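You operate a simulated robot arm through the tools that you are given. There is no shell and no other tool. Be economical: measure what you need, move in short steps, check, and stop when the job is done.

You are at the controls of a simulated robot arm. One attempt, no reset.

TASK
Close the pick-up: call off, slider to 1, warmer off, drip wiped, drawer shut.
Fine: wipe the sauce drip on the tall counter with the blue sponge and put the sponge back. What is to be rubbed or washed off counts as gone when no trace of it is left.
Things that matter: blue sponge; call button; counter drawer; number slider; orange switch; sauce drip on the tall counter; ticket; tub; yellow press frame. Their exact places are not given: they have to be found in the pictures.

Only the result counts: the job must be done as asked and must still hold three seconds after the hand-in. Knocking over, shifting, dropping, spilling or breaking anything else fails it.

THE ROBOT
A 7-joint arm with a fingered hand on a trunk, on a base that drives. Base frame: it is fixed to the floor where the robot stands at the start and does not move with it; the origin is under the middle of the robot, x ahead of it, y to its left, z up; the surface under the hand at the start is at about z = 820. Lengths are in mm, angles in degrees, forces in N, time in s.
With the tool pointing down near the work surface it reaches from about 100 to 940 mm from the robot's upright axis, wherever it stands. Its first joint turns from -115.0 to 115.0 degrees. Places, roughly: call button [500, -700, 1200]; counter drawer [800, -100, 700]; number slider [600, -800, 1200]; orange switch [600, -700, 1200]; sauce drip on the tall counter [1000, -300, 800]; tub (12x12x8 cm) [1100, -600, 800]; yellow press frame [1400, -300, 1000]. Payload 5 kg.
The TCP is the grasp point between the finger pads, 32 mm short of the fingertips. In the tool frame z runs along the fingers and y along their closing line. The gripper opens to 160 mm. The gripper's body begins 89 mm behind the TCP. The gripper is a hand of 4 fingers: y runs from the thumb to the fingers, the wrist lies at [0, 0, -267] in the tool frame.
Orientation is that of the tool frame in the base frame, as [roll, pitch, yaw] about the fixed x, y, z axes, in that order (R = Rz(yaw) Ry(pitch) Rx(roll)). With the fingers straight down and closing along the base's y, the tool's x points along the base's -x, its y along +y and its z along -z.

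THE INTERFACE
- The arm moves only by the tool play_rows. Its argument "plan" is a list of rows, each a list of 2 entries, a list of its own where there are three numbers: the shift along the tool's x, y, z in mm, then the turn, a rotation vector about the tool's x, y, z in degrees. In form: [[[dx, dy, dz], [wx, wy, wz]], ...]. A call has 1 to 10 rows; each row shifts and turns the commanded pose from where the row before left it, along the tool's axes as they then stand. Each row takes 0.2 s and may step no farther than 50 mm and 8.6 degrees from the row before; otherwise, the whole call is refused. Where a pose cannot be reached the arm comes as near as it can. A force on the tool above 40 N (or 10 N above the force at the start of the call, whichever is more), or a blocked arm, ends the call early, and 0.2 s more pass. In this call time passes only in rows, and 0.2 s behind the last. The reply holds the time, the measured pose of the TCP, the force on the tool along the base axes, the opening and the grip force, in the units named above and with some noise, with the torque about the TCP (base axes, N m) and any sound that the robot's microphone picked up.
- Cameras (640 x 400 px; columns grow to the right, rows downward): "scene" is now at [6.5, 154.3, 2032.4]; the picture's right is [-0.61, -0.79, 0.00], its down [-0.56, 0.43, -0.71] and it looks along [0.56, -0.43, -0.71] (base axes); focal length 285 px, centre (320, 200). "wrist" rides on the gripper at [80, -4, -114] in the tool frame; the picture's right is [0.05, 1.00, 0.00], its down [-0.82, 0.04, -0.58] and it looks along [-0.58, 0.03, 0.82] (tool axes); focal length 265 px, centre (320, 200).
- grab_frame(camera): a new picture of that camera. The clock stands still meanwhile.
- lift_body(by): slides the trunk up (or, below 0, down) by that many mm; the arm and the scene camera ride with it, the base frame stays. It gives what a move gives, with no picture.
- steer(legs): drives the robot by 1 to 6 legs, each [ahead, turn to the left] in mm and degrees, along the robot's own axes; the way and the turn of a leg run together, so that a leg with both is an arc; at most 1500 mm and 180 degrees a leg. The arm and the cameras ride along, it lands a little off, and it stops where it bumps. It gives what a move gives.
- curl_fingers(finger1, finger2, finger3, thumb_bend): sets how far each is bent, from 0 (flat) to 100 (curled in); at 30 the hand is open as for a grip, at 70 the pads meet at the TCP. One left out holds its place. A second passes; each finger stops where it meets its share of the squeeze, and holds until it gets a number again. It is the only way to open and close the hand. It gives what a move gives, with no picture; readings hold the bend of each and the force on the fingers (four entries, about 0 where the hand has none), thumb and palm.
- aim_head(pan, tilt): turns the head with the scene camera to pan (to the left, within 155 degrees either way) and tilt (down, from -29 to 69), counted from straight ahead of the robot. It gives what a move gives.
- pixel_to_xyz(camera, pixels): for up to 12 pixels [column, row] of the newest picture of that camera ("zoom" is the newest enlarged one), the place [x, y, z] in the base frame of the surface seen there, good to about 3 mm. The clock stands still meanwhile.
- inspect(camera, box): a new picture of the part [left, top, right, bottom] of that camera's present view, enlarged. The clock stands still meanwhile.
- close_job(): hands the job in; it is judged then, once.

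Go step by step. Measure first, check grasps and placings, and put right what went wrong. The budget is 80 turns and 48 pictures, counting those below and the enlarged ones. Unless the task says otherwise, let go and move clear before handing in, and close with one line.

The tools are called after "Request:" as name(argument=value, ...) on one line, values as JSON. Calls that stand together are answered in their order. play_rows: Moves the arm, as the interface text tells. Its arguments: {"type":"object","properties":{"plan":{"type":"array","items":{"type":"array"}}},"required":["plan"]} The other tools are called the same way: lift_body (by) slides the trunk up or down; curl_fingers (finger1, finger2, finger3, thumb_bend) moves the fingers one by one; steer (legs) drives the base; aim_head (pan, tilt) turns the head that bears the scene camera; grab_frame (camera) takes a picture; pixel_to_xyz (camera, pixels) gives the place of the surface under pixels of a picture; inspect (camera, box) takes an enlarged picture of a part of a camera's view; close_job () hands the job in.

At the start:

```text
t: 0.0
ee_pos: [605.3, -419.5, 1526.6]
tcp_rot: [-180.0, -0.1, -179.9]
ft_force: [0.4, -0.1, 0.1]
moment: [0.0, 0.0, 0.0]
finger_gap: 159.9
grip_force: 0.0
shape: jaw
bend: [30.0, 30.0, 30.0, 30.0]
finger forces: [0.1, 0.0, 0.0, 0.1, 0.0, 0.0]
trunk travel left (down, up): [-875.0, 115.0]
robot x, y, heading: [-2.2, -0.6, 0.0]
head pan, tilt: [-37.4, 44.9]
```

scene: 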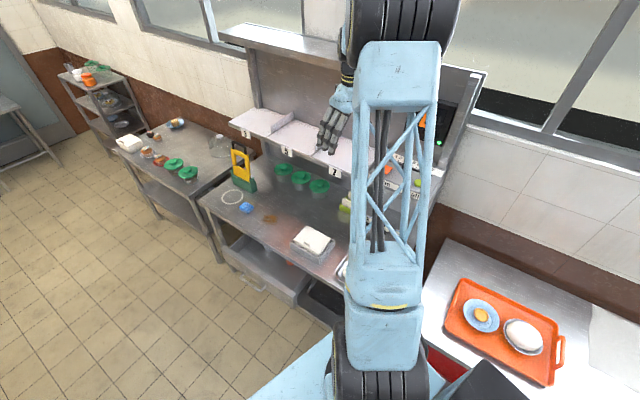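
wrist: 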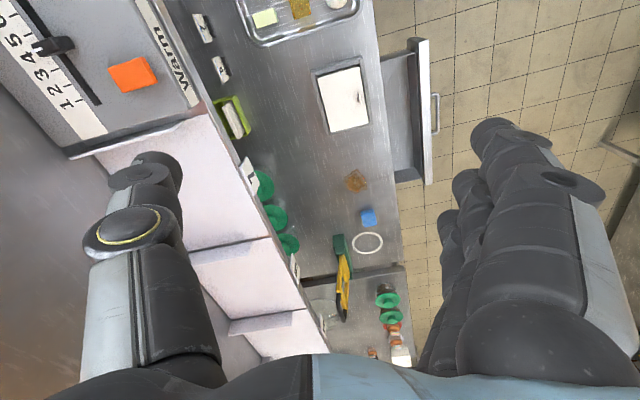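

The wrist picture shows the slider (55,45), orange switch (130,75), drip (356,180), blue sponge (368,217), and open drawer (415,110). I'll enlarge views and measure.

Request:
inspect(camera="wrist", box=[0, 0, 240, 150])

Request:
inspect(camera="wrist", box=[220, 40, 460, 340])

Request:
pixel_to_xyz(camera="wrist", pixels=[[356, 181], [368, 217], [366, 234], [381, 243], [425, 110], [435, 113], [130, 75], [55, 45], [70, 90], [90, 60], [150, 60], [345, 100]])

Request:
inspect(camera="scene", box=[190, 100, 350, 300])

```text
2.67 times, centred on (120, 75) of wrist
```

zoom: 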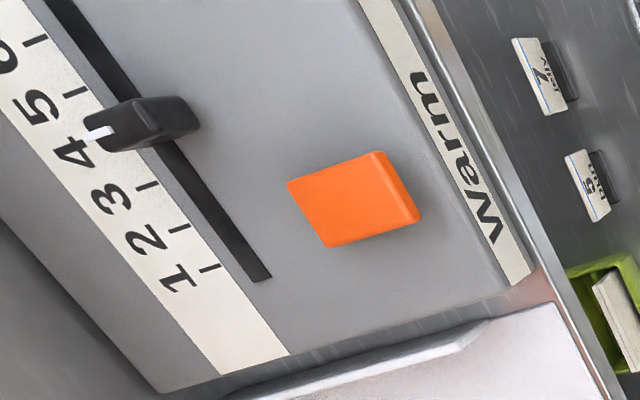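

```text
1.33 times, centred on (340, 190) of wrist
```

zoom: 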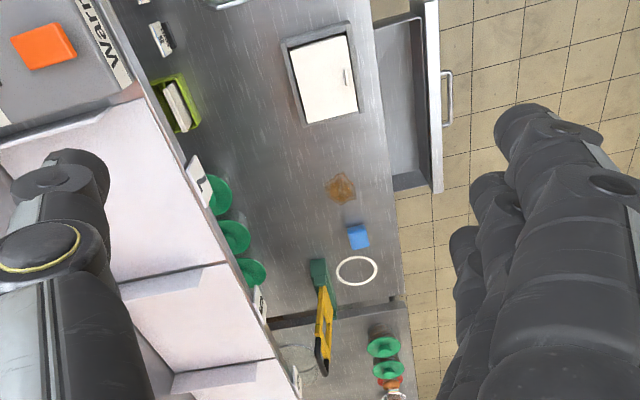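

```text
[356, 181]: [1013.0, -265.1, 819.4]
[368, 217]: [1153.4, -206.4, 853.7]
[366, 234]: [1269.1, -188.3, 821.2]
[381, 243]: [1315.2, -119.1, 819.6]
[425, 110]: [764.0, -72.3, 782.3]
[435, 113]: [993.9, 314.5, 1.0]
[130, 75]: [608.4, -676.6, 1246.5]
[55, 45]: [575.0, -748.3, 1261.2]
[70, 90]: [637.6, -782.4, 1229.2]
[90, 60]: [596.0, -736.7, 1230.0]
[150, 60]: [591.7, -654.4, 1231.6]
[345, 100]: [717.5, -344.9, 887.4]
```

```text
2.00 times, centred on (270, 200) of scene
```

zoom: 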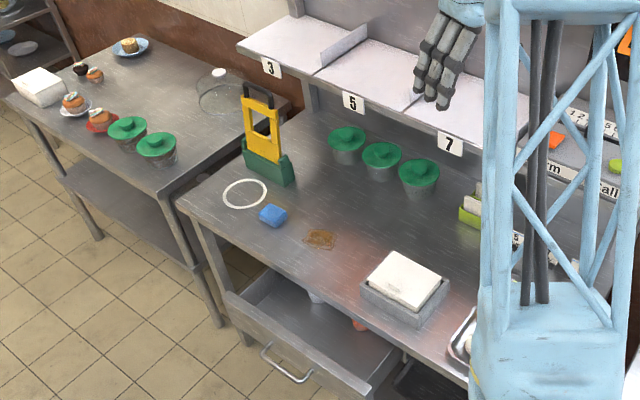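

The panel is horizontal at z≈1230, slider along x at y≈-745 (knob at 4), orange switch at (608,-677). I move the hand back and right to see the call button.

Request:
play_rows(plan=[[[45, -20, 0], [0, 0, 0]], [[45, -20, 0], [0, 0, 0]], [[45, -20, 0], [0, 0, 0]], [[45, -20, 0], [0, 0, 0]], [[45, -20, 0], [0, 0, 0]], [[45, -20, 0], [0, 0, 0]]])

Request:
grab_frame(camera="wrist")

Request:
grab_frame(camera="scene")

```text
t: 1.4
ee_pos: [333.4, -540.4, 1529.3]
tcp_rot: [179.9, 0.1, -179.9]
ft_force: [-1.1, -0.2, -0.7]
moment: [0.05, -0.06, 0.02]
finger_gap: 159.8
grip_force: 0.1
shape: jaw
bend: [30.0, 30.0, 30.0, 30.0]
finger forces: [0.0, 0.0, 0.0, 0.0, 0.0, 0.0]
trunk travel left (down, up): [-875.0, 115.0]
robot x, y, heading: [-0.4, -3.9, -0.0]
head pan, tilt: [-37.4, 44.9]
```

```text
42 pictures are left
```

wrist: 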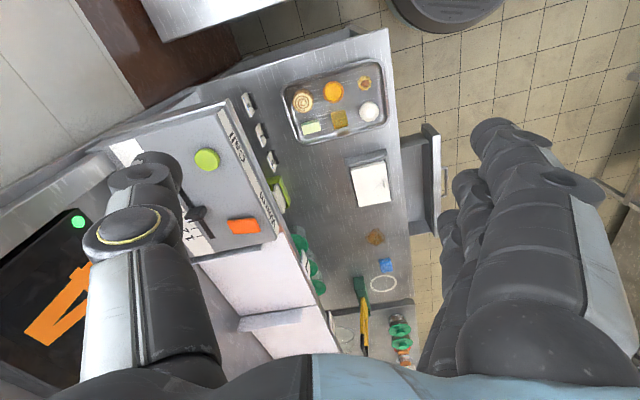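

```text
41 pictures are left
```

scene: 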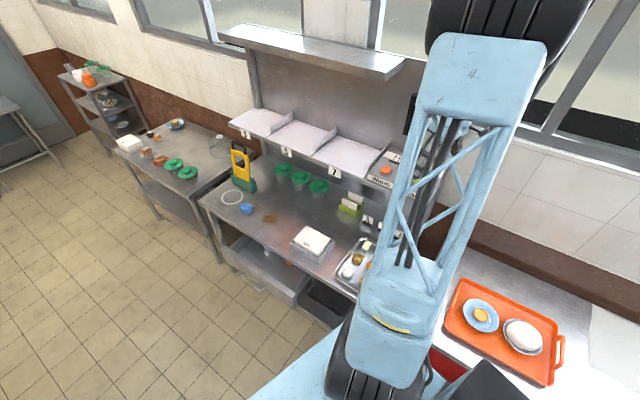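

The screen shows an orange number with a green lamp at (78,222) (call presumably on), and the call button is at (206,159). I zoom in and measure.

Request:
inspect(camera="wrist", box=[0, 90, 300, 360])

Request:
pixel_to_xyz(camera="wrist", pixels=[[206, 159], [196, 160], [216, 157], [222, 180], [243, 226], [235, 226], [252, 224], [232, 219], [78, 222], [60, 310], [385, 265], [375, 237]])

```text
1.48 times, centred on (150, 225) of wrist
```

zoom: 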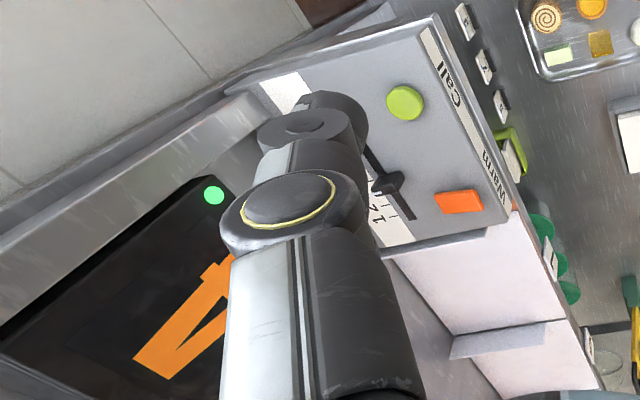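

```text
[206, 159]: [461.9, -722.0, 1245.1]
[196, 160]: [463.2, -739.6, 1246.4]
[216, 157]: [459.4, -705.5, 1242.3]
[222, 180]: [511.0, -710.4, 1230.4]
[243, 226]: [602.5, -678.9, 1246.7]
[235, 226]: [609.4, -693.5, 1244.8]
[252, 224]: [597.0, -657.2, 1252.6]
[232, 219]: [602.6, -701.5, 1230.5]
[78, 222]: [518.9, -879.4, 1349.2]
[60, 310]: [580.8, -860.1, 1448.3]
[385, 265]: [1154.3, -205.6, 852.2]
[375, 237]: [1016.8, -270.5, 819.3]
```

The screen reads 4 with a lit lamp. I point one finger (finger2 at the TCP, others curled) and move to a pose with a good panel view.

Request:
curl_fingers(finger1=100, finger2=70, finger3=100, thumb_bend=100)

Request:
play_rows(plan=[[[-20, -20, 30], [0, 0, 0]], [[-20, -40, 30], [0, 0, 0]], [[0, -40, 30], [0, 0, 0]]])

Request:
grab_frame(camera="wrist")

```text
t: 2.4
ee_pos: [336.7, -540.0, 1528.6]
tcp_rot: [-180.0, 0.0, -180.0]
ft_force: [-0.2, 0.2, 0.2]
moment: [-0.01, 0.04, 0.0]
finger_gap: 46.6
grip_force: 0.0
shape: fingers
bend: [100.0, 66.0, 100.0, 95.0]
finger forces: [0.0, 0.0, 0.0, 0.0, 0.1, 0.0]
trunk travel left (down, up): [-875.0, 115.0]
robot x, y, heading: [-2.6, 2.1, -0.0]
head pan, tilt: [-37.4, 44.9]
```

```text
refused: row 2 steps farther than a row can; nothing moved
```

```text
39 pictures are left
```

wrist: 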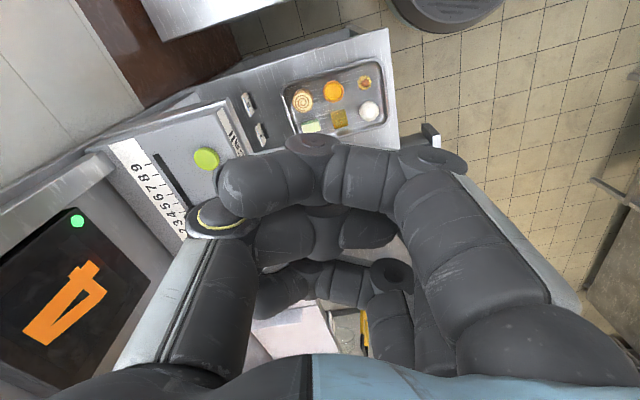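

Finger 2 is tangled with the thumb. A lone thumb is a cleaner pointer: fingers curled, thumb out.

Request:
curl_fingers(thumb_bend=30)

Request:
curl_fingers(finger1=100, finger2=100, finger3=100)

Request:
play_rows(plan=[[[-30, 20, 0], [0, 0, 0]], [[-30, 20, 0], [0, 0, 0]], [[-30, 20, 0], [0, 0, 0]]])

Request:
grab_frame(camera="wrist")

```text
t: 3.4
ee_pos: [336.3, -539.4, 1528.6]
tcp_rot: [-180.0, 0.0, 180.0]
ft_force: [0.1, 0.3, 0.1]
moment: [0.01, -0.02, -0.03]
finger_gap: 77.9
grip_force: 0.2
shape: fingers
bend: [100.0, 70.0, 100.0, 30.0]
finger forces: [0.0, 0.0, 0.0, 0.0, 0.0, 0.0]
trunk travel left (down, up): [-875.0, 115.0]
robot x, y, heading: [-2.5, 1.7, 0.1]
head pan, tilt: [-37.4, 44.9]
```

```text
t: 4.4
ee_pos: [337.7, -539.2, 1527.8]
tcp_rot: [-180.0, 0.0, 180.0]
ft_force: [0.0, -0.1, 0.5]
moment: [0.01, 0.01, 0.0]
finger_gap: 78.1
grip_force: 0.0
shape: fingers
bend: [100.0, 100.0, 100.0, 30.0]
finger forces: [0.1, 0.0, 0.1, 0.0, 0.1, 0.1]
trunk travel left (down, up): [-875.0, 115.0]
robot x, y, heading: [-0.9, -1.0, 0.1]
head pan, tilt: [-37.4, 44.9]
```

```text
t: 5.2
ee_pos: [426.5, -478.8, 1527.7]
tcp_rot: [-179.9, 0.0, -180.0]
ft_force: [0.9, 0.7, -0.1]
moment: [-0.05, 0.05, 0.02]
finger_gap: 78.2
grip_force: 0.0
shape: fingers
bend: [100.0, 100.0, 100.0, 30.0]
finger forces: [0.0, 0.1, 0.0, 0.0, 0.0, 0.0]
trunk travel left (down, up): [-875.0, 115.0]
robot x, y, heading: [2.2, -0.7, -0.2]
head pan, tilt: [-37.4, 44.9]
```

```text
38 pictures are left
```

wrist: 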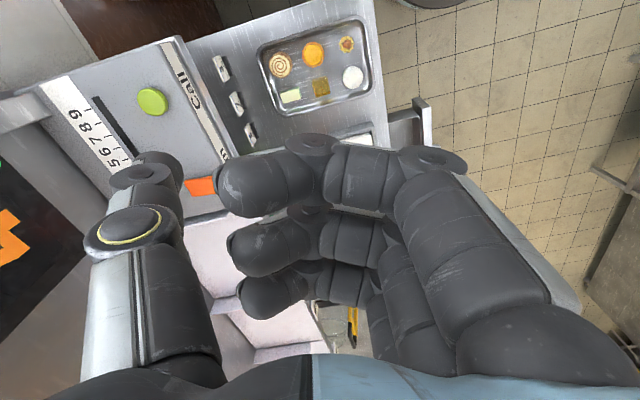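

Thumb stands out clearly (tip near (155,165)). I measure thumb tip and curled fingers, and the button.

Request:
pixel_to_xyz(camera="wrist", pixels=[[157, 157], [135, 176], [174, 166], [178, 185], [225, 185], [240, 190], [280, 185], [152, 101], [141, 93], [130, 230], [195, 187], [250, 290]])

Request:
inspect(camera="wrist", box=[20, 60, 260, 210])

```text
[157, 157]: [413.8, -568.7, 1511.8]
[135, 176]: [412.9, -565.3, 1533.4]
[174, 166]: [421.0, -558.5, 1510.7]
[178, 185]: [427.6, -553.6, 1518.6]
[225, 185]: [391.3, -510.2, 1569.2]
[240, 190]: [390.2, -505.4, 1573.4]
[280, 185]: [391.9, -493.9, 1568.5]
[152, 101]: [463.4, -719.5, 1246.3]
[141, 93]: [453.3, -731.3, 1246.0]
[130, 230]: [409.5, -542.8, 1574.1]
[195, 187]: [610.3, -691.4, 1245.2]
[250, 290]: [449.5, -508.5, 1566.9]
```

```text
2.67 times, centred on (140, 135) of wrist
```

zoom: 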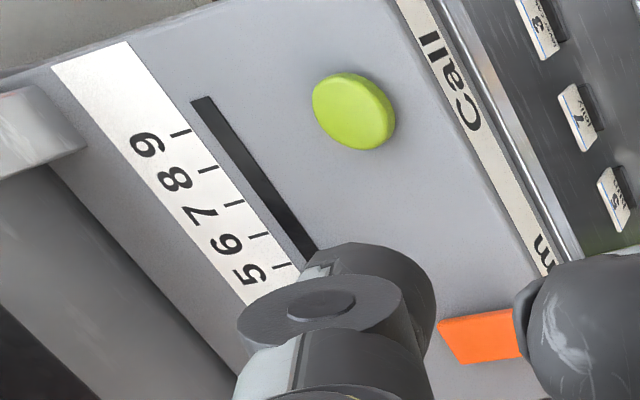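

Thumb tip sits about (0,-87) from the TCP and ~30 below; fingers are ~50 higher. I move above the call button (462,-721,1246).

Request:
play_rows(plan=[[[-7, -31, 37], [0, 0, 0]], [[-7, -31, 37], [0, 0, 0]], [[-7, -31, 37], [0, 0, 0]], [[-7, -31, 37], [0, 0, 0]], [[-7, -31, 37], [0, 0, 0]], [[0, 0, 20], [0, 0, 0]]])

Request:
grab_frame(camera="wrist")

```text
t: 6.6
ee_pos: [462.3, -634.6, 1320.4]
tcp_rot: [-180.0, 0.0, 180.0]
ft_force: [-0.4, 0.2, 0.2]
moment: [-0.06, -0.02, -0.01]
finger_gap: 78.3
grip_force: 0.0
shape: fingers
bend: [100.0, 100.0, 100.0, 30.0]
finger forces: [0.0, 0.0, 0.0, 0.0, 0.0, 0.0]
trunk travel left (down, up): [-875.0, 115.0]
robot x, y, heading: [-1.9, 0.4, -0.0]
head pan, tilt: [-37.4, 44.9]
```

```text
36 pictures are left
```

wrist: 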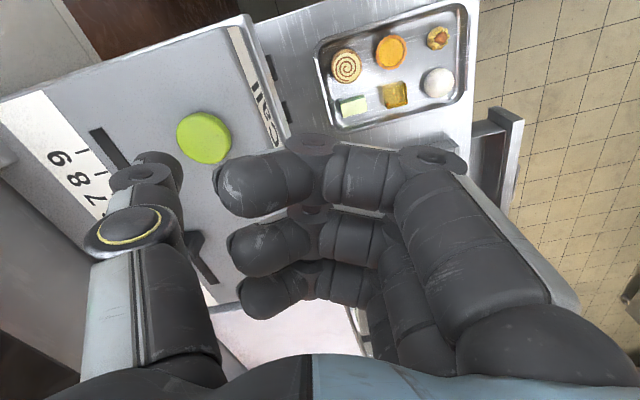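

Thumb tip hovers above the button. I descend in small steps and watch force/sound.

Request:
play_rows(plan=[[[0, 2, 15], [0, 0, 0]], [[0, 0, 12], [0, 0, 0]], [[0, 0, 5], [0, 0, 0]], [[0, 0, 4], [0, 0, 0]], [[0, 0, 4], [0, 0, 0]], [[0, 0, 4], [0, 0, 0]]])

```text
t: 8.0
ee_pos: [461.2, -633.4, 1276.7]
tcp_rot: [-180.0, 0.0, 180.0]
ft_force: [0.4, -0.4, -0.2]
moment: [0.0, 0.0, 0.02]
finger_gap: 78.1
grip_force: 0.1
shape: fingers
bend: [100.0, 100.0, 100.0, 30.0]
finger forces: [0.0, 0.0, 0.1, 0.0, 0.1, 0.0]
trunk travel left (down, up): [-875.0, 115.0]
robot x, y, heading: [0.8, 0.0, 0.1]
head pan, tilt: [-37.4, 44.9]
```

Request:
play_rows(plan=[[[0, 0, 3], [0, 0, 0]], [[0, 0, 3], [0, 0, 0]], [[0, 0, 3], [0, 0, 0]], [[0, 0, 3], [0, 0, 0]], [[0, 0, 3], [0, 0, 0]]])

```text
t: 9.2
ee_pos: [461.1, -630.8, 1264.5]
tcp_rot: [-179.9, 0.2, -180.0]
ft_force: [-0.6, 6.3, 19.7]
moment: [-1.78, 0.02, -0.06]
finger_gap: 79.4
grip_force: 9.8
shape: fingers
bend: [100.0, 100.0, 100.0, 29.0]
finger forces: [0.0, 0.1, 0.0, 0.0, 20.8, 0.1]
trunk travel left (down, up): [-875.0, 115.0]
robot x, y, heading: [0.5, 2.4, 0.1]
head pan, tilt: [-37.4, 44.9]
heard: click
```

Contact with a click at 20 N. I retract and check the lamp with the head camera.

Request:
play_rows(plan=[[[0, 0, -20], [0, 0, 0]], [[0, 0, -30], [0, 0, 0]], [[0, 10, -45], [0, 0, 0]], [[20, 40, -20], [0, 0, 0]]])

Request:
grab_frame(camera="wrist")

```text
t: 10.2
ee_pos: [439.3, -582.8, 1377.2]
tcp_rot: [-180.0, 0.0, -180.0]
ft_force: [-0.2, 1.1, 0.3]
moment: [-0.03, -0.03, 0.01]
finger_gap: 78.3
grip_force: 0.0
shape: fingers
bend: [100.0, 100.0, 100.0, 30.0]
finger forces: [0.0, 0.1, 0.0, 0.1, 0.0, 0.0]
trunk travel left (down, up): [-875.0, 115.0]
robot x, y, heading: [3.7, -1.0, -0.1]
head pan, tilt: [-37.4, 44.9]
```

```text
35 pictures are left
```

wrist: 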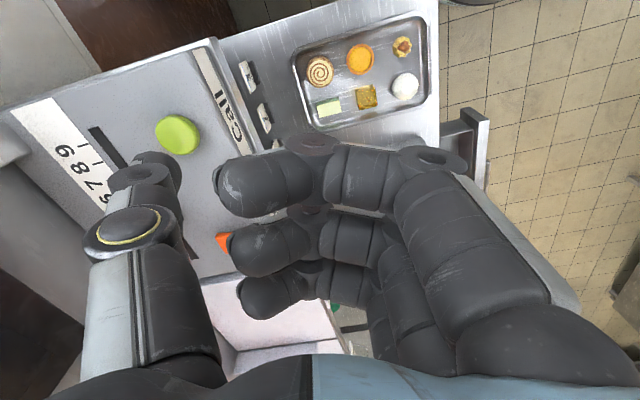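

The screen isn't in view; I raise and back off to see screen and panel.

Request:
play_rows(plan=[[[25, 10, -40], [0, 0, 0]], [[25, 10, -40], [0, 0, 0]], [[25, 10, -40], [0, 0, 0]], [[25, 0, -30], [0, 0, 0]]])

Request:
grab_frame(camera="wrist")

```text
t: 11.2
ee_pos: [340.6, -552.7, 1529.0]
tcp_rot: [180.0, 0.1, -180.0]
ft_force: [-1.9, 1.4, -0.5]
moment: [0.02, -0.03, -0.06]
finger_gap: 78.4
grip_force: 0.1
shape: fingers
bend: [100.0, 100.0, 100.0, 30.0]
finger forces: [0.0, 0.0, 0.0, 0.0, 0.0, 0.1]
trunk travel left (down, up): [-875.0, 115.0]
robot x, y, heading: [-0.1, 1.3, -0.1]
head pan, tilt: [-37.4, 44.9]
```

```text
34 pictures are left
```

wrist: 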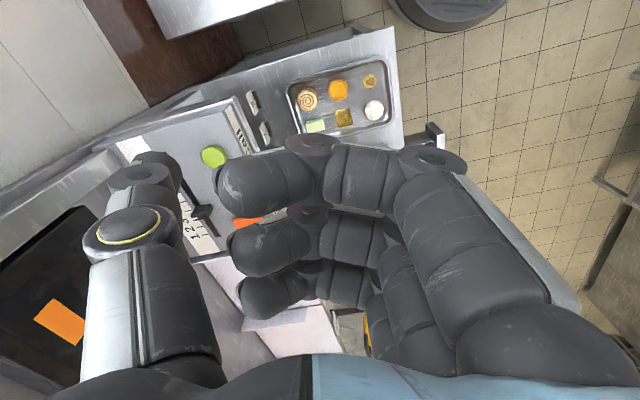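

The green lamp is gone: call off. Now I measure the slider knob (200,212) and ticks in an enlarged view.

Request:
inspect(camera="wrist", box=[165, 150, 285, 250])

```text
4.00 times, centred on (225, 200) of wrist
```

zoom: 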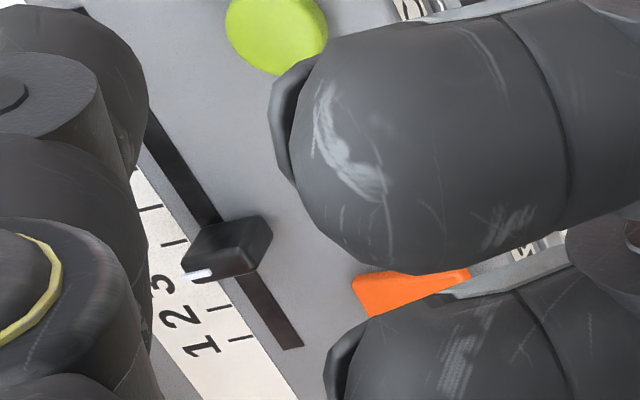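

Request:
pixel_to_xyz(camera="zoom", pixels=[[235, 235], [195, 232], [262, 218], [215, 262], [198, 275], [262, 245], [240, 340], [220, 308], [292, 340], [175, 243], [370, 290], [460, 275]])

```text
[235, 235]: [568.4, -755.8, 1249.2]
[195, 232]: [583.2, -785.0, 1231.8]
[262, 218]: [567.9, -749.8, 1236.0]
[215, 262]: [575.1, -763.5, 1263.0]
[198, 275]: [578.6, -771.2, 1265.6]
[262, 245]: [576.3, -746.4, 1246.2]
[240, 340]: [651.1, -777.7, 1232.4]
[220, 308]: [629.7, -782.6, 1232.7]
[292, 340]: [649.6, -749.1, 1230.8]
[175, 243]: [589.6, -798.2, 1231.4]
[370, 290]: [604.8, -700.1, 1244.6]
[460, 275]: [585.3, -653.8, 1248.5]
```

Knob spans about x 567–590, y -775…-745, top z 1265; tick "1" is at x≈651. I go to hover behind the knob (-x side).

Request:
pixel_to_xyz(camera="wrist", pixels=[[225, 295], [240, 320], [300, 330], [270, 322]])

Request:
play_rows(plan=[[[-32, -19, 20], [0, 0, 0]], [[-32, -19, 30], [0, 0, 0]], [[-32, -19, 30], [0, 0, 0]], [[-32, -19, 30], [0, 0, 0]], [[-32, -19, 30], [0, 0, 0]], [[-32, -19, 30], [0, 0, 0]], [[0, 0, 40], [0, 0, 0]]])

Request:
grab_frame(camera="wrist")

```text
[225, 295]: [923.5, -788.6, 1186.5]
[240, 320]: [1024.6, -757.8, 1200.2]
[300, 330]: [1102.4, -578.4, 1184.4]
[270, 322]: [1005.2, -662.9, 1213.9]
```

```text
t: 12.8
ee_pos: [532.3, -666.2, 1316.8]
tcp_rot: [180.0, 0.0, -180.0]
ft_force: [0.2, 0.6, 1.3]
moment: [0.0, -0.03, 0.0]
finger_gap: 78.2
grip_force: 0.1
shape: fingers
bend: [100.0, 100.0, 100.0, 30.0]
finger forces: [0.1, 0.1, 0.0, 0.0, 0.1, 0.0]
trunk travel left (down, up): [-875.0, 115.0]
robot x, y, heading: [-1.2, -0.3, 0.0]
head pan, tilt: [-37.4, 44.9]
```

```text
32 pictures are left
```

wrist: 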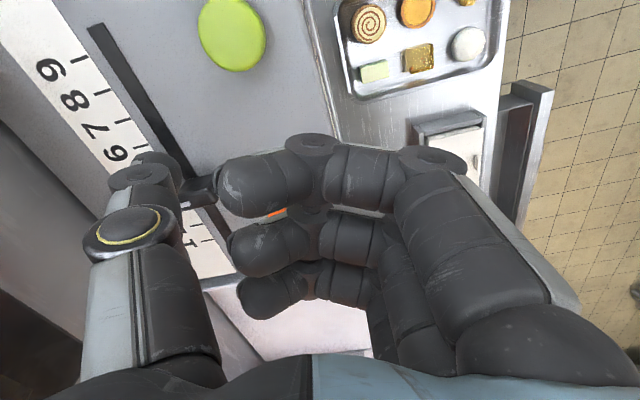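

Thumb is behind the knob. Descend to z≈1267 and start pushing +x.

Request:
play_rows(plan=[[[0, -2, 30], [0, 0, 0]], [[0, 0, 19], [0, 0, 0]], [[-15, 0, 0], [0, 0, 0]], [[-12, 0, 0], [0, 0, 0]], [[-8, 0, 0], [0, 0, 0]], [[-8, 0, 0], [0, 0, 0]], [[-8, 0, 0], [0, 0, 0]], [[-8, 0, 0], [0, 0, 0]]])

Request:
grab_frame(camera="wrist")

```text
t: 14.6
ee_pos: [591.9, -668.2, 1268.7]
tcp_rot: [180.0, 0.0, 179.9]
ft_force: [0.3, -0.2, 0.1]
moment: [-0.01, 0.0, -0.01]
finger_gap: 78.1
grip_force: 0.3
shape: fingers
bend: [100.0, 100.0, 100.0, 30.0]
finger forces: [0.1, 0.1, 0.1, 0.0, 0.1, 0.1]
trunk travel left (down, up): [-875.0, 115.0]
robot x, y, heading: [-2.1, -1.3, 0.3]
head pan, tilt: [-37.4, 44.9]
```

```text
31 pictures are left
```

wrist: 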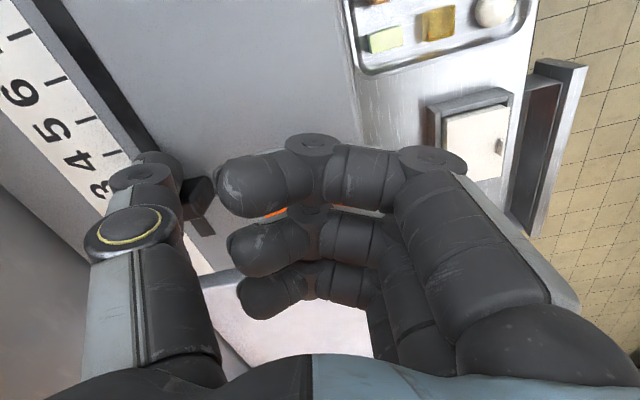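

The knob is moving with the thumb (knob at (195,195), past 3). Continue to the end.

Request:
play_rows(plan=[[[-8, 0, 0], [0, 0, 0]], [[-8, 0, 0], [0, 0, 0]], [[-6, 0, 0], [0, 0, 0]], [[-5, 0, 0], [0, 0, 0]], [[-4, 0, 0], [0, 0, 0]]])

Request:
inspect(camera="wrist", box=[0, 0, 300, 280])

```text
t: 15.8
ee_pos: [621.5, -667.7, 1269.6]
tcp_rot: [-180.0, -0.1, 180.0]
ft_force: [-0.8, 0.7, 0.3]
moment: [-0.03, 0.03, -0.1]
finger_gap: 78.2
grip_force: 0.5
shape: fingers
bend: [100.0, 100.0, 100.0, 30.0]
finger forces: [0.1, 0.0, 0.0, 0.1, 0.9, 0.0]
trunk travel left (down, up): [-875.0, 115.0]
robot x, y, heading: [-0.2, -0.1, 0.1]
head pan, tilt: [-37.4, 44.9]
```

```text
1.43 times, centred on (150, 140) of wrist
```

zoom: 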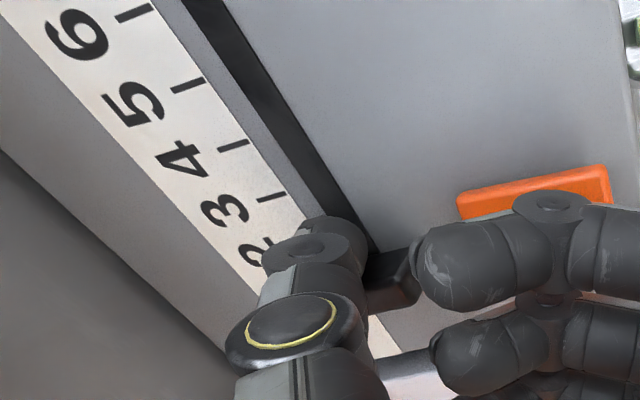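

Near 1; nudge a little more, then look.

Request:
play_rows(plan=[[[-3, 0, 0], [0, 0, 0]], [[-3, 0, 0], [0, 0, 0]], [[-3, 0, 0], [0, 0, 0]]])

```text
t: 16.6
ee_pos: [628.1, -668.1, 1269.5]
tcp_rot: [-180.0, 0.0, 179.9]
ft_force: [-15.5, 2.1, 0.7]
moment: [-0.05, 0.11, -1.32]
finger_gap: 78.0
grip_force: 7.7
shape: fingers
bend: [100.0, 100.0, 100.0, 30.0]
finger forces: [0.1, 0.0, 0.0, 0.0, 14.2, 0.0]
trunk travel left (down, up): [-875.0, 115.0]
robot x, y, heading: [-1.6, 0.1, -0.0]
head pan, tilt: [-37.4, 44.9]
```

End stop reached (15 N). I back off, rise, and view the panel and display.

Request:
play_rows(plan=[[[15, 0, 0], [0, 0, 0]], [[10, 0, -30], [0, 0, 0]], [[30, 15, -35], [0, 0, 0]], [[30, 15, -35], [0, 0, 0]], [[30, 15, -35], [0, 0, 0]], [[30, 20, -30], [0, 0, 0]], [[30, 20, -30], [0, 0, 0]], [[30, 20, -30], [0, 0, 0]], [[30, 20, -30], [0, 0, 0]]])

Request:
grab_frame(camera="wrist")

```text
t: 18.6
ee_pos: [394.6, -538.9, 1522.9]
tcp_rot: [-180.0, 0.1, 179.9]
ft_force: [-0.8, -0.1, 0.2]
moment: [-0.04, -0.03, 0.0]
finger_gap: 78.3
grip_force: 0.0
shape: fingers
bend: [100.0, 100.0, 100.0, 30.0]
finger forces: [0.0, 0.0, 0.0, 0.1, 0.0, 0.0]
trunk travel left (down, up): [-875.0, 115.0]
robot x, y, heading: [-2.3, 3.1, -0.2]
head pan, tilt: [-37.4, 44.9]
```

```text
29 pictures are left
```

wrist: 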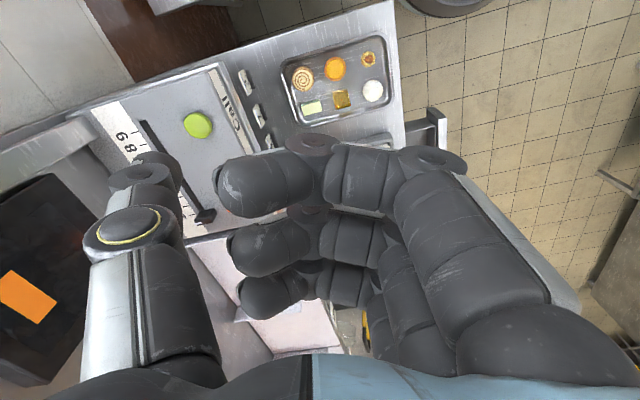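

Slider sits at the 1 end. The orange rocker is higher on its +y side (1252 vs 1245), so I press there: (608,-660).

Request:
play_rows(plan=[[[-36, -5, 25], [0, 0, 0]], [[-36, -5, 30], [0, 0, 0]], [[-36, -5, 30], [0, 0, 0]], [[-36, -5, 30], [0, 0, 0]], [[-36, -5, 30], [0, 0, 0]], [[-33, -6, 30], [0, 0, 0]], [[0, 0, 30], [0, 0, 0]]])

Request:
inspect(camera="wrist", box=[40, 20, 300, 240])

```text
t: 20.2
ee_pos: [610.5, -573.6, 1319.5]
tcp_rot: [-180.0, 0.0, 179.9]
ft_force: [-0.3, 0.5, 0.1]
moment: [0.03, -0.01, -0.01]
finger_gap: 78.1
grip_force: 0.1
shape: fingers
bend: [100.0, 100.0, 100.0, 30.0]
finger forces: [0.0, 0.1, 0.0, 0.0, 0.0, 0.1]
trunk travel left (down, up): [-875.0, 115.0]
robot x, y, heading: [6.4, -0.3, 0.0]
head pan, tilt: [-37.4, 44.9]
```

```text
1.82 times, centred on (170, 130) of wrist
```

zoom: 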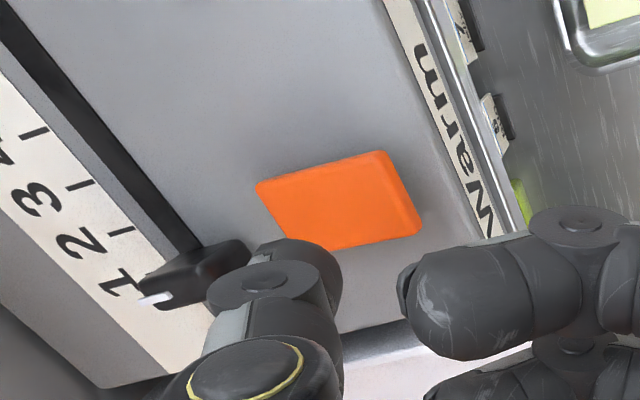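

Slider points at 1. I measure the rocker's top surface precisely.

Request:
pixel_to_xyz(camera="zoom", pixels=[[265, 190], [380, 158], [320, 245], [400, 225], [340, 200], [380, 200], [290, 205], [412, 235]])

```text
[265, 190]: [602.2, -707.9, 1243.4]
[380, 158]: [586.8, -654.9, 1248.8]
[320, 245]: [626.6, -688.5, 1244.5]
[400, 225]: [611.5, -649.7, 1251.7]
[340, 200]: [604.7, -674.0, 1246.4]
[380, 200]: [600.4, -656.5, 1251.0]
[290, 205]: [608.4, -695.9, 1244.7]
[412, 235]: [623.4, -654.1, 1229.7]
```

Press at (606,-660).

Request:
play_rows(plan=[[[4, 4, 25], [0, 0, 0]], [[0, 0, 12], [0, 0, 0]], [[0, 0, 4], [0, 0, 0]], [[0, 0, 4], [0, 0, 0]], [[0, 0, 3], [0, 0, 0]], [[0, 0, 3], [0, 0, 0]]])

```text
t: 21.6
ee_pos: [606.1, -568.2, 1270.9]
tcp_rot: [-179.7, 0.1, 179.9]
ft_force: [-5.5, 12.9, 27.3]
moment: [-2.49, 0.01, -0.58]
finger_gap: 79.2
grip_force: 14.6
shape: fingers
bend: [100.0, 100.0, 100.0, 29.0]
finger forces: [0.1, 0.0, 0.0, 0.0, 28.6, 0.0]
trunk travel left (down, up): [-875.0, 115.0]
robot x, y, heading: [2.6, 2.9, -0.1]
head pan, tilt: [-37.4, 44.9]
heard: click
```

Click heard. I lift away and look at the rocker.

Request:
play_rows(plan=[[[0, 0, -25], [0, 0, 0]], [[0, 0, -30], [0, 0, 0]], [[0, 25, -35], [0, 0, 0]]])

Request:
grab_frame(camera="wrist")

Request:
grab_frame(camera="scene")

```text
t: 22.4
ee_pos: [606.0, -542.6, 1357.1]
tcp_rot: [-179.9, 0.0, 180.0]
ft_force: [0.0, 0.6, 0.2]
moment: [-0.09, -0.03, 0.01]
finger_gap: 78.4
grip_force: 0.0
shape: fingers
bend: [100.0, 100.0, 100.0, 30.0]
finger forces: [0.1, 0.0, 0.0, 0.0, 0.1, 0.1]
trunk travel left (down, up): [-875.0, 115.0]
robot x, y, heading: [-0.1, -0.4, -0.0]
head pan, tilt: [-37.4, 44.9]
```

```text
27 pictures are left
```

wrist: 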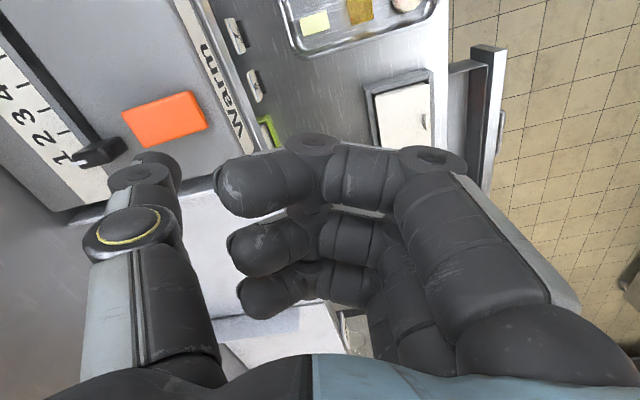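

```text
26 pictures are left
```

scene: 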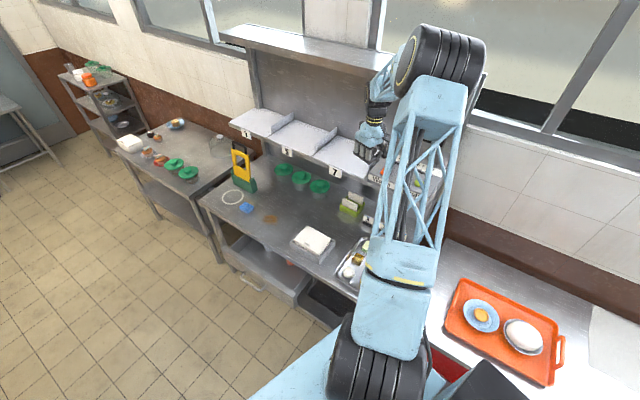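

Request:
pixel_to_xyz(camera="wrist", pixels=[[130, 113], [187, 97], [148, 142], [195, 122], [165, 118], [150, 118], [180, 115]])

Request:
inspect(camera="scene", box=[190, 150, 390, 310])

```text
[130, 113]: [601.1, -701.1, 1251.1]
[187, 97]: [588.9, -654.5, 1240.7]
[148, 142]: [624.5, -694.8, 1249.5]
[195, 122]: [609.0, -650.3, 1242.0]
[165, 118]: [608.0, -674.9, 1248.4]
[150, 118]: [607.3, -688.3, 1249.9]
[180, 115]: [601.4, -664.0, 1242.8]
```

```text
2.50 times, centred on (290, 230) of scene
```

zoom: 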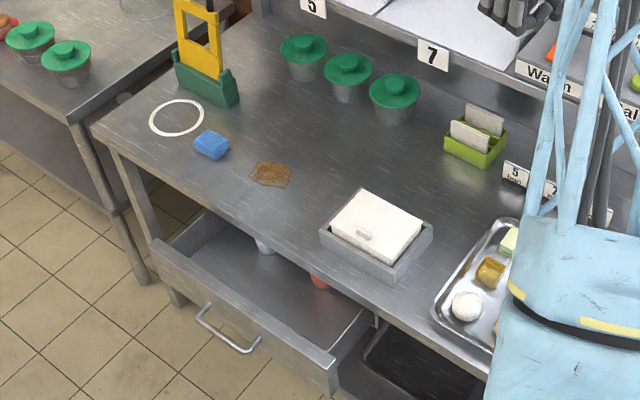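

Rocker flipped (back side up now), and red glow on the counter is gone: warmer off. Now measure drawer/sponge geometry from the scene zoom, and retract the arm before driving.

Request:
pixel_to_xyz(camera="zoom", pixels=[[155, 245], [330, 360], [228, 330], [165, 270], [325, 385], [110, 140], [475, 370], [212, 145], [270, 174], [200, 305], [375, 245], [178, 118]])

Request:
play_rows(plan=[[[0, 0, -45], [0, 0, 0]], [[15, 30, -35], [0, 0, 0]], [[20, 44, 0], [0, 0, 0]], [[20, 44, 0], [0, 0, 0]], [[20, 44, 0], [0, 0, 0]], [[20, 44, 0], [0, 0, 0]], [[20, 44, 0], [0, 0, 0]], [[20, 44, 0], [0, 0, 0]], [[20, 44, 0], [0, 0, 0]], [[20, 44, 0], [0, 0, 0]]])

Request:
aim_head(pan=0, tilt=55)

Request:
grab_frame(camera="scene")

```text
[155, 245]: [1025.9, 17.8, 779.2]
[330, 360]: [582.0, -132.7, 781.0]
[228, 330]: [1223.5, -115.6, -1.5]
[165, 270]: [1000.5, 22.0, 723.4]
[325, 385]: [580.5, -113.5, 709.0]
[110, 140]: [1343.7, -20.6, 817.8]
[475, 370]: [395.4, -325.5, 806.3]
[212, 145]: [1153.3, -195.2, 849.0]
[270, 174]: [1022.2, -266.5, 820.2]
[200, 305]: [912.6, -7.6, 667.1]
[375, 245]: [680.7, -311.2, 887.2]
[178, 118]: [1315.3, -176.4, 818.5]
```

```text
t: 24.6
ee_pos: [426.9, -160.6, 1439.6]
tcp_rot: [-179.9, 0.0, -180.0]
ft_force: [-0.9, -0.3, 0.5]
moment: [-0.05, -0.01, -0.03]
finger_gap: 78.5
grip_force: 0.0
shape: fingers
bend: [100.0, 100.0, 100.0, 30.0]
finger forces: [0.0, 0.0, 0.0, 0.0, 0.0, 0.1]
trunk travel left (down, up): [-875.0, 115.0]
robot x, y, heading: [3.4, 1.8, 0.2]
head pan, tilt: [-37.4, 44.9]
```

```text
t: 25.6
ee_pos: [428.4, -163.0, 1438.7]
tcp_rot: [180.0, 0.0, 180.0]
ft_force: [0.4, 0.0, -0.6]
moment: [-0.01, -0.01, -0.04]
finger_gap: 78.4
grip_force: 0.0
shape: fingers
bend: [100.0, 100.0, 100.0, 30.0]
finger forces: [0.0, 0.1, 0.0, 0.1, 0.0, 0.0]
trunk travel left (down, up): [-875.0, 115.0]
robot x, y, heading: [0.2, -0.2, 0.1]
head pan, tilt: [0.0, 55.0]
```

```text
24 pictures are left
```

scene: 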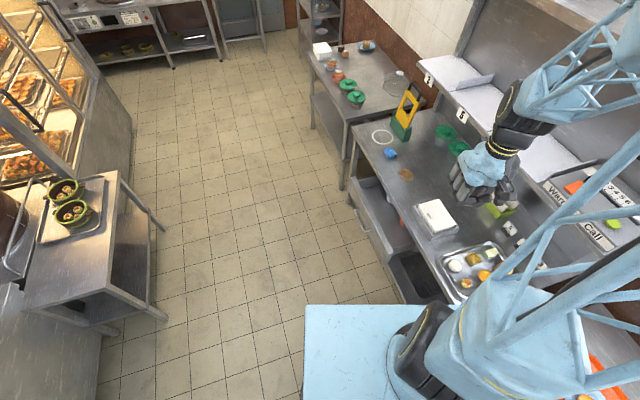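

The counter is turned ~19°, drawer protrudes ~140 mm. The aisle looks clear; I measure my base's edge and the left table before driving.

Request:
pixel_to_xyz(camera="scene", pixels=[[308, 308], [390, 308], [308, 390], [165, 318], [118, 172], [160, 228], [355, 195], [405, 300], [345, 190], [385, 250], [390, 258], [115, 330]])

```text
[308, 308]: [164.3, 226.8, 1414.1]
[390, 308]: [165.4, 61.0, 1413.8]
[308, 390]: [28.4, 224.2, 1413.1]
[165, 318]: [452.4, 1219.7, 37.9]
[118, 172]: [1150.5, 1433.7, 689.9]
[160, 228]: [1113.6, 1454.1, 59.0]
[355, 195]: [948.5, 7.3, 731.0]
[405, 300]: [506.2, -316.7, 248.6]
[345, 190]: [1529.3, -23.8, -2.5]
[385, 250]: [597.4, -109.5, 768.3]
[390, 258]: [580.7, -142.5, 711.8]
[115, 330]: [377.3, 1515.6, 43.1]
```

Plenty of room. Drive to about (850,430), ending at heading ≈ -40°.

Request:
steer(legs=[[0, 27], [950, 0], [0, -70]])

Request:
aim_head(pan=-30, tilt=58)

Request:
grab_frame(camera="scene")

```text
t: 35.2
ee_pos: [1039.5, 33.0, 1438.7]
tcp_rot: [-180.0, 0.0, 137.8]
ft_force: [0.6, -0.2, 0.1]
moment: [-0.01, 0.0, 0.01]
finger_gap: 78.5
grip_force: 0.0
shape: fingers
bend: [100.0, 100.0, 100.0, 30.0]
finger forces: [0.0, 0.0, 0.1, 0.1, 0.0, 0.0]
trunk travel left (down, up): [-875.0, 115.0]
robot x, y, heading: [831.5, 438.2, -42.1]
head pan, tilt: [0.0, 55.0]
```

```text
t: 36.1
ee_pos: [1040.3, 32.0, 1438.4]
tcp_rot: [-180.0, 0.0, 137.8]
ft_force: [0.2, 0.6, -0.5]
moment: [0.0, 0.01, 0.02]
finger_gap: 78.4
grip_force: 0.0
shape: fingers
bend: [100.0, 100.0, 100.0, 30.0]
finger forces: [0.0, 0.0, 0.0, 0.1, 0.1, 0.0]
trunk travel left (down, up): [-875.0, 115.0]
robot x, y, heading: [831.7, 442.5, -42.0]
head pan, tilt: [-30.0, 58.0]
```

```text
23 pictures are left
```

scene: 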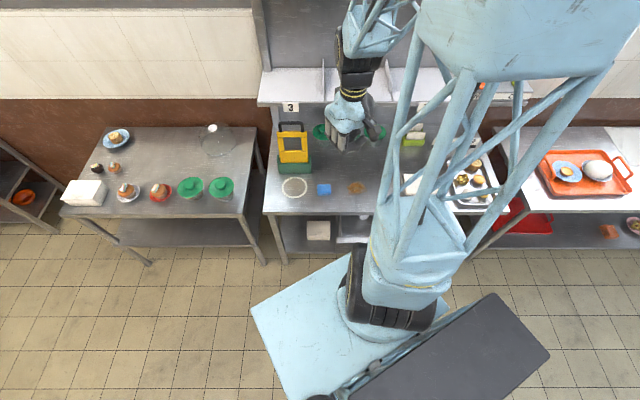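

Robot now at (832,440,-42°), reach is good. I open the hand and lower toward a pose where the wrist camera sees sponge and drip.

Request:
curl_fingers(finger1=30, finger2=30, finger3=30, thumb_bend=30)

Request:
play_rows(plan=[[[-4, -14, 41], [0, 0, 0]], [[-4, -14, 41], [0, 0, 0]], [[-4, -14, 41], [0, 0, 0]], [[-4, -14, 41], [0, 0, 0]], [[-4, -14, 41], [0, 0, 0]], [[-4, -14, 41], [0, 0, 0]], [[-4, -14, 41], [0, 0, 0]]])

Request:
grab_frame(camera="wrist")

```text
t: 37.1
ee_pos: [1039.1, 32.4, 1439.3]
tcp_rot: [-179.9, 0.0, 137.8]
ft_force: [0.6, 0.9, 0.2]
moment: [0.01, 0.0, -0.02]
finger_gap: 170.7
grip_force: 0.1
shape: fingers
bend: [30.0, 30.0, 30.0, 30.0]
finger forces: [0.1, 0.0, 0.0, 0.1, 0.0, 0.0]
trunk travel left (down, up): [-875.0, 115.0]
robot x, y, heading: [830.4, 443.2, -42.4]
head pan, tilt: [-30.0, 58.0]
```

```text
t: 38.8
ee_pos: [994.8, -62.3, 1152.9]
tcp_rot: [179.9, 0.0, 137.8]
ft_force: [-0.8, -0.6, -0.3]
moment: [0.03, 0.04, 0.01]
finger_gap: 171.0
grip_force: 0.1
shape: fingers
bend: [30.0, 30.0, 30.0, 30.0]
finger forces: [0.0, 0.1, 0.0, 0.0, 0.0, 0.0]
trunk travel left (down, up): [-875.0, 115.0]
robot x, y, heading: [833.6, 437.6, -42.1]
head pan, tilt: [-30.0, 58.0]
```

```text
22 pictures are left
```

wrist: 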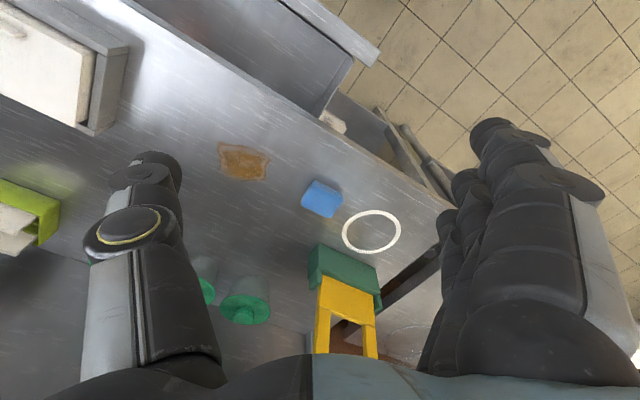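

Sponge at (322,198), drip (244,160). I measure their extents in an enlarged view.

Request:
inspect(camera="wrist", box=[200, 120, 420, 260])

```text
2.86 times, centred on (310, 190) of wrist
```

zoom: 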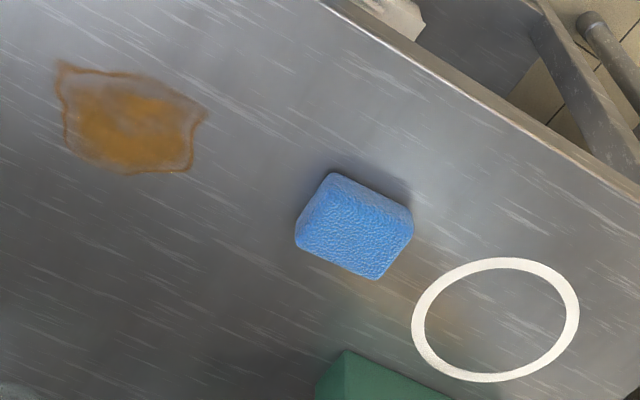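

Request:
pixel_to_xyz(camera="zoom", pixels=[[333, 174], [410, 210], [372, 277], [298, 245], [340, 205], [60, 62], [203, 112], [165, 170], [70, 140], [350, 360], [415, 330], [355, 225]])

```text
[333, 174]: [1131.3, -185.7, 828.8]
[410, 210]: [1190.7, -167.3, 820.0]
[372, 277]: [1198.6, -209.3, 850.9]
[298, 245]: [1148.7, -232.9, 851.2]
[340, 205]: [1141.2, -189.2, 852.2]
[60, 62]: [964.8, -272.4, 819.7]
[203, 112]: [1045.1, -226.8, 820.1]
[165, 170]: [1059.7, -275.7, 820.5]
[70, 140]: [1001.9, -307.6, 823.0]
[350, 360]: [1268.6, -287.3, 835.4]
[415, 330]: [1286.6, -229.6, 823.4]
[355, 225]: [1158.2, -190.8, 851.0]
```

Sponge centre ≈ (1162,-202), ~55×40, long axis ~22°. I rotate the tool by +64° so the fingers close across the short side.

Request:
play_rows(plan=[[[0, 0, 0], [0, 0, -8]], [[0, 0, 0], [0, 0, -8]], [[0, 0, 0], [0, 0, -8]], [[0, 0, 0], [0, 0, -8]], [[0, 0, 0], [0, 0, -8]], [[0, 0, 0], [0, 0, -8]], [[0, 0, 0], [0, 0, -8]], [[0, 0, 0], [0, 0, -8]]])

Request:
curl_fingers(finger1=42, finger2=42, finger3=42, thumb_bend=42)

```text
t: 40.5
ee_pos: [995.0, -59.7, 1150.7]
tcp_rot: [180.0, 0.0, -158.1]
ft_force: [0.5, 0.8, 0.0]
moment: [-0.02, 0.01, 0.01]
finger_gap: 170.7
grip_force: 0.0
shape: fingers
bend: [30.0, 30.0, 30.0, 30.0]
finger forces: [0.0, 0.0, 0.0, 0.0, 0.1, 0.1]
trunk travel left (down, up): [-875.0, 115.0]
robot x, y, heading: [829.9, 439.5, -42.1]
head pan, tilt: [-30.0, 58.0]
```

```text
t: 41.5
ee_pos: [994.6, -59.3, 1152.1]
tcp_rot: [180.0, 0.0, -158.3]
ft_force: [0.1, 0.2, -0.4]
moment: [-0.06, 0.02, 0.01]
finger_gap: 124.3
grip_force: 0.2
shape: fingers
bend: [42.0, 42.0, 42.0, 42.0]
finger forces: [0.0, 0.0, 0.0, 0.0, 0.0, 0.0]
trunk travel left (down, up): [-875.0, 115.0]
robot x, y, heading: [833.0, 442.1, -42.2]
head pan, tilt: [-30.0, 58.0]
```

Now translate to hover over the sponge at z≈960.

Request:
play_rows(plan=[[[-21, -38, 38], [0, 0, 0]], [[-21, -38, 20], [0, 0, 0]], [[-21, -38, 20], [0, 0, 0]], [[-21, -38, 20], [0, 0, 0]], [[-19, -40, 20], [0, 0, 0]], [[0, 0, 40], [0, 0, 0]], [[0, 0, 30], [0, 0, 0]]])

Request:
grab_frame(camera="wrist")

```text
refused: row 1 steps farther than a row can; nothing moved
```

```text
20 pictures are left
```

wrist: 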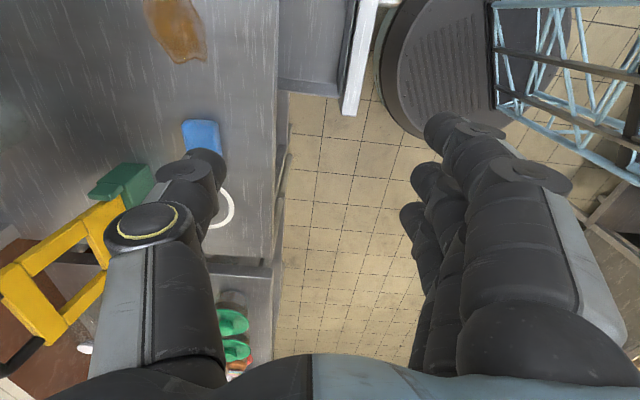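

Request:
play_rows(plan=[[[-21, -38, 20], [0, 0, 0]], [[-21, -38, 20], [0, 0, 0]], [[-21, -38, 20], [0, 0, 0]], [[-21, -38, 20], [0, 0, 0]], [[-19, -40, 20], [0, 0, 0]], [[0, 0, 45], [0, 0, 0]], [[0, 0, 45], [0, 0, 0]]])

Request:
grab_frame(camera="wrist")

```text
t: 43.1
ee_pos: [1160.7, -198.9, 961.0]
tcp_rot: [-179.9, -0.1, -158.1]
ft_force: [0.0, -0.3, 0.7]
moment: [0.03, -0.02, -0.02]
finger_gap: 124.0
grip_force: 0.0
shape: fingers
bend: [42.0, 42.0, 42.0, 42.0]
finger forces: [0.1, 0.1, 0.1, 0.0, 0.0, 0.0]
trunk travel left (down, up): [-875.0, 115.0]
robot x, y, heading: [826.9, 440.8, -42.1]
head pan, tilt: [-30.0, 58.0]
```

```text
19 pictures are left
```

wrist: 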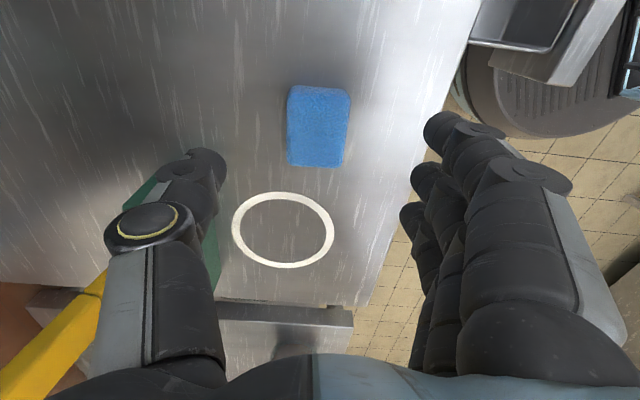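

Sponge is dead centre under the TCP. I check the green press base near the thumb.

Request:
pixel_to_xyz(camera="wrist", pixels=[[148, 188], [212, 232], [216, 275], [135, 205], [317, 125], [288, 90], [345, 165], [282, 230], [235, 230], [331, 230]])

```text
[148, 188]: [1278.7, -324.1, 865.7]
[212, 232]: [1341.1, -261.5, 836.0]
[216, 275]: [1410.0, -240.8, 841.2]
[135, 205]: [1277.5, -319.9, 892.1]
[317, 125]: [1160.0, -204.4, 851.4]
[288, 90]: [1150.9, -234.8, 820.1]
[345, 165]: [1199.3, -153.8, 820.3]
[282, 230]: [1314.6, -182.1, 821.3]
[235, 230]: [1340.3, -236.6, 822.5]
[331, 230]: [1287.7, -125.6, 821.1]
```

Clear (block starts at x≈1268). Descend and grip the sponge.

Request:
play_rows(plan=[[[0, -3, 40], [0, 0, 0]], [[0, 0, 35], [0, 0, 0]], [[0, 0, 15], [0, 0, 0]], [[0, 0, 8], [0, 0, 0]]])

Request:
curl_fingers(finger1=68, finger2=68, finger3=68, thumb_bend=68)

Request:
grab_frame(camera="wrist")

```text
t: 44.1
ee_pos: [1161.8, -204.1, 863.7]
tcp_rot: [-180.0, 0.0, -158.3]
ft_force: [0.0, 0.0, 0.9]
moment: [0.0, 0.01, -0.04]
finger_gap: 123.9
grip_force: 0.1
shape: fingers
bend: [42.0, 42.0, 42.0, 42.0]
finger forces: [0.0, 0.1, 0.0, 0.1, 0.0, 0.1]
trunk travel left (down, up): [-875.0, 115.0]
robot x, y, heading: [832.3, 440.2, -42.3]
head pan, tilt: [-30.0, 58.0]
```

```text
t: 45.1
ee_pos: [1161.4, -202.4, 862.9]
tcp_rot: [180.0, 0.0, -158.2]
ft_force: [0.0, 0.0, 0.4]
moment: [-0.01, -0.04, -0.04]
finger_gap: 63.1
grip_force: 23.1
shape: fingers
bend: [61.0, 61.0, 61.0, 61.0]
finger forces: [7.5, 8.2, 7.7, 0.1, 23.9, 0.0]
trunk travel left (down, up): [-875.0, 115.0]
robot x, y, heading: [832.3, 439.5, -42.3]
head pan, tilt: [-30.0, 58.0]
```

```text
18 pictures are left
```

wrist: 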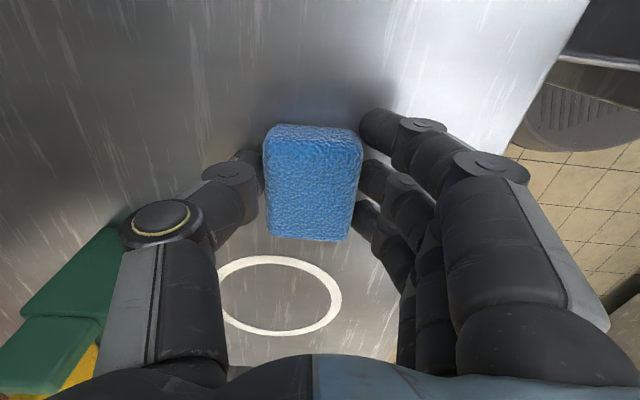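

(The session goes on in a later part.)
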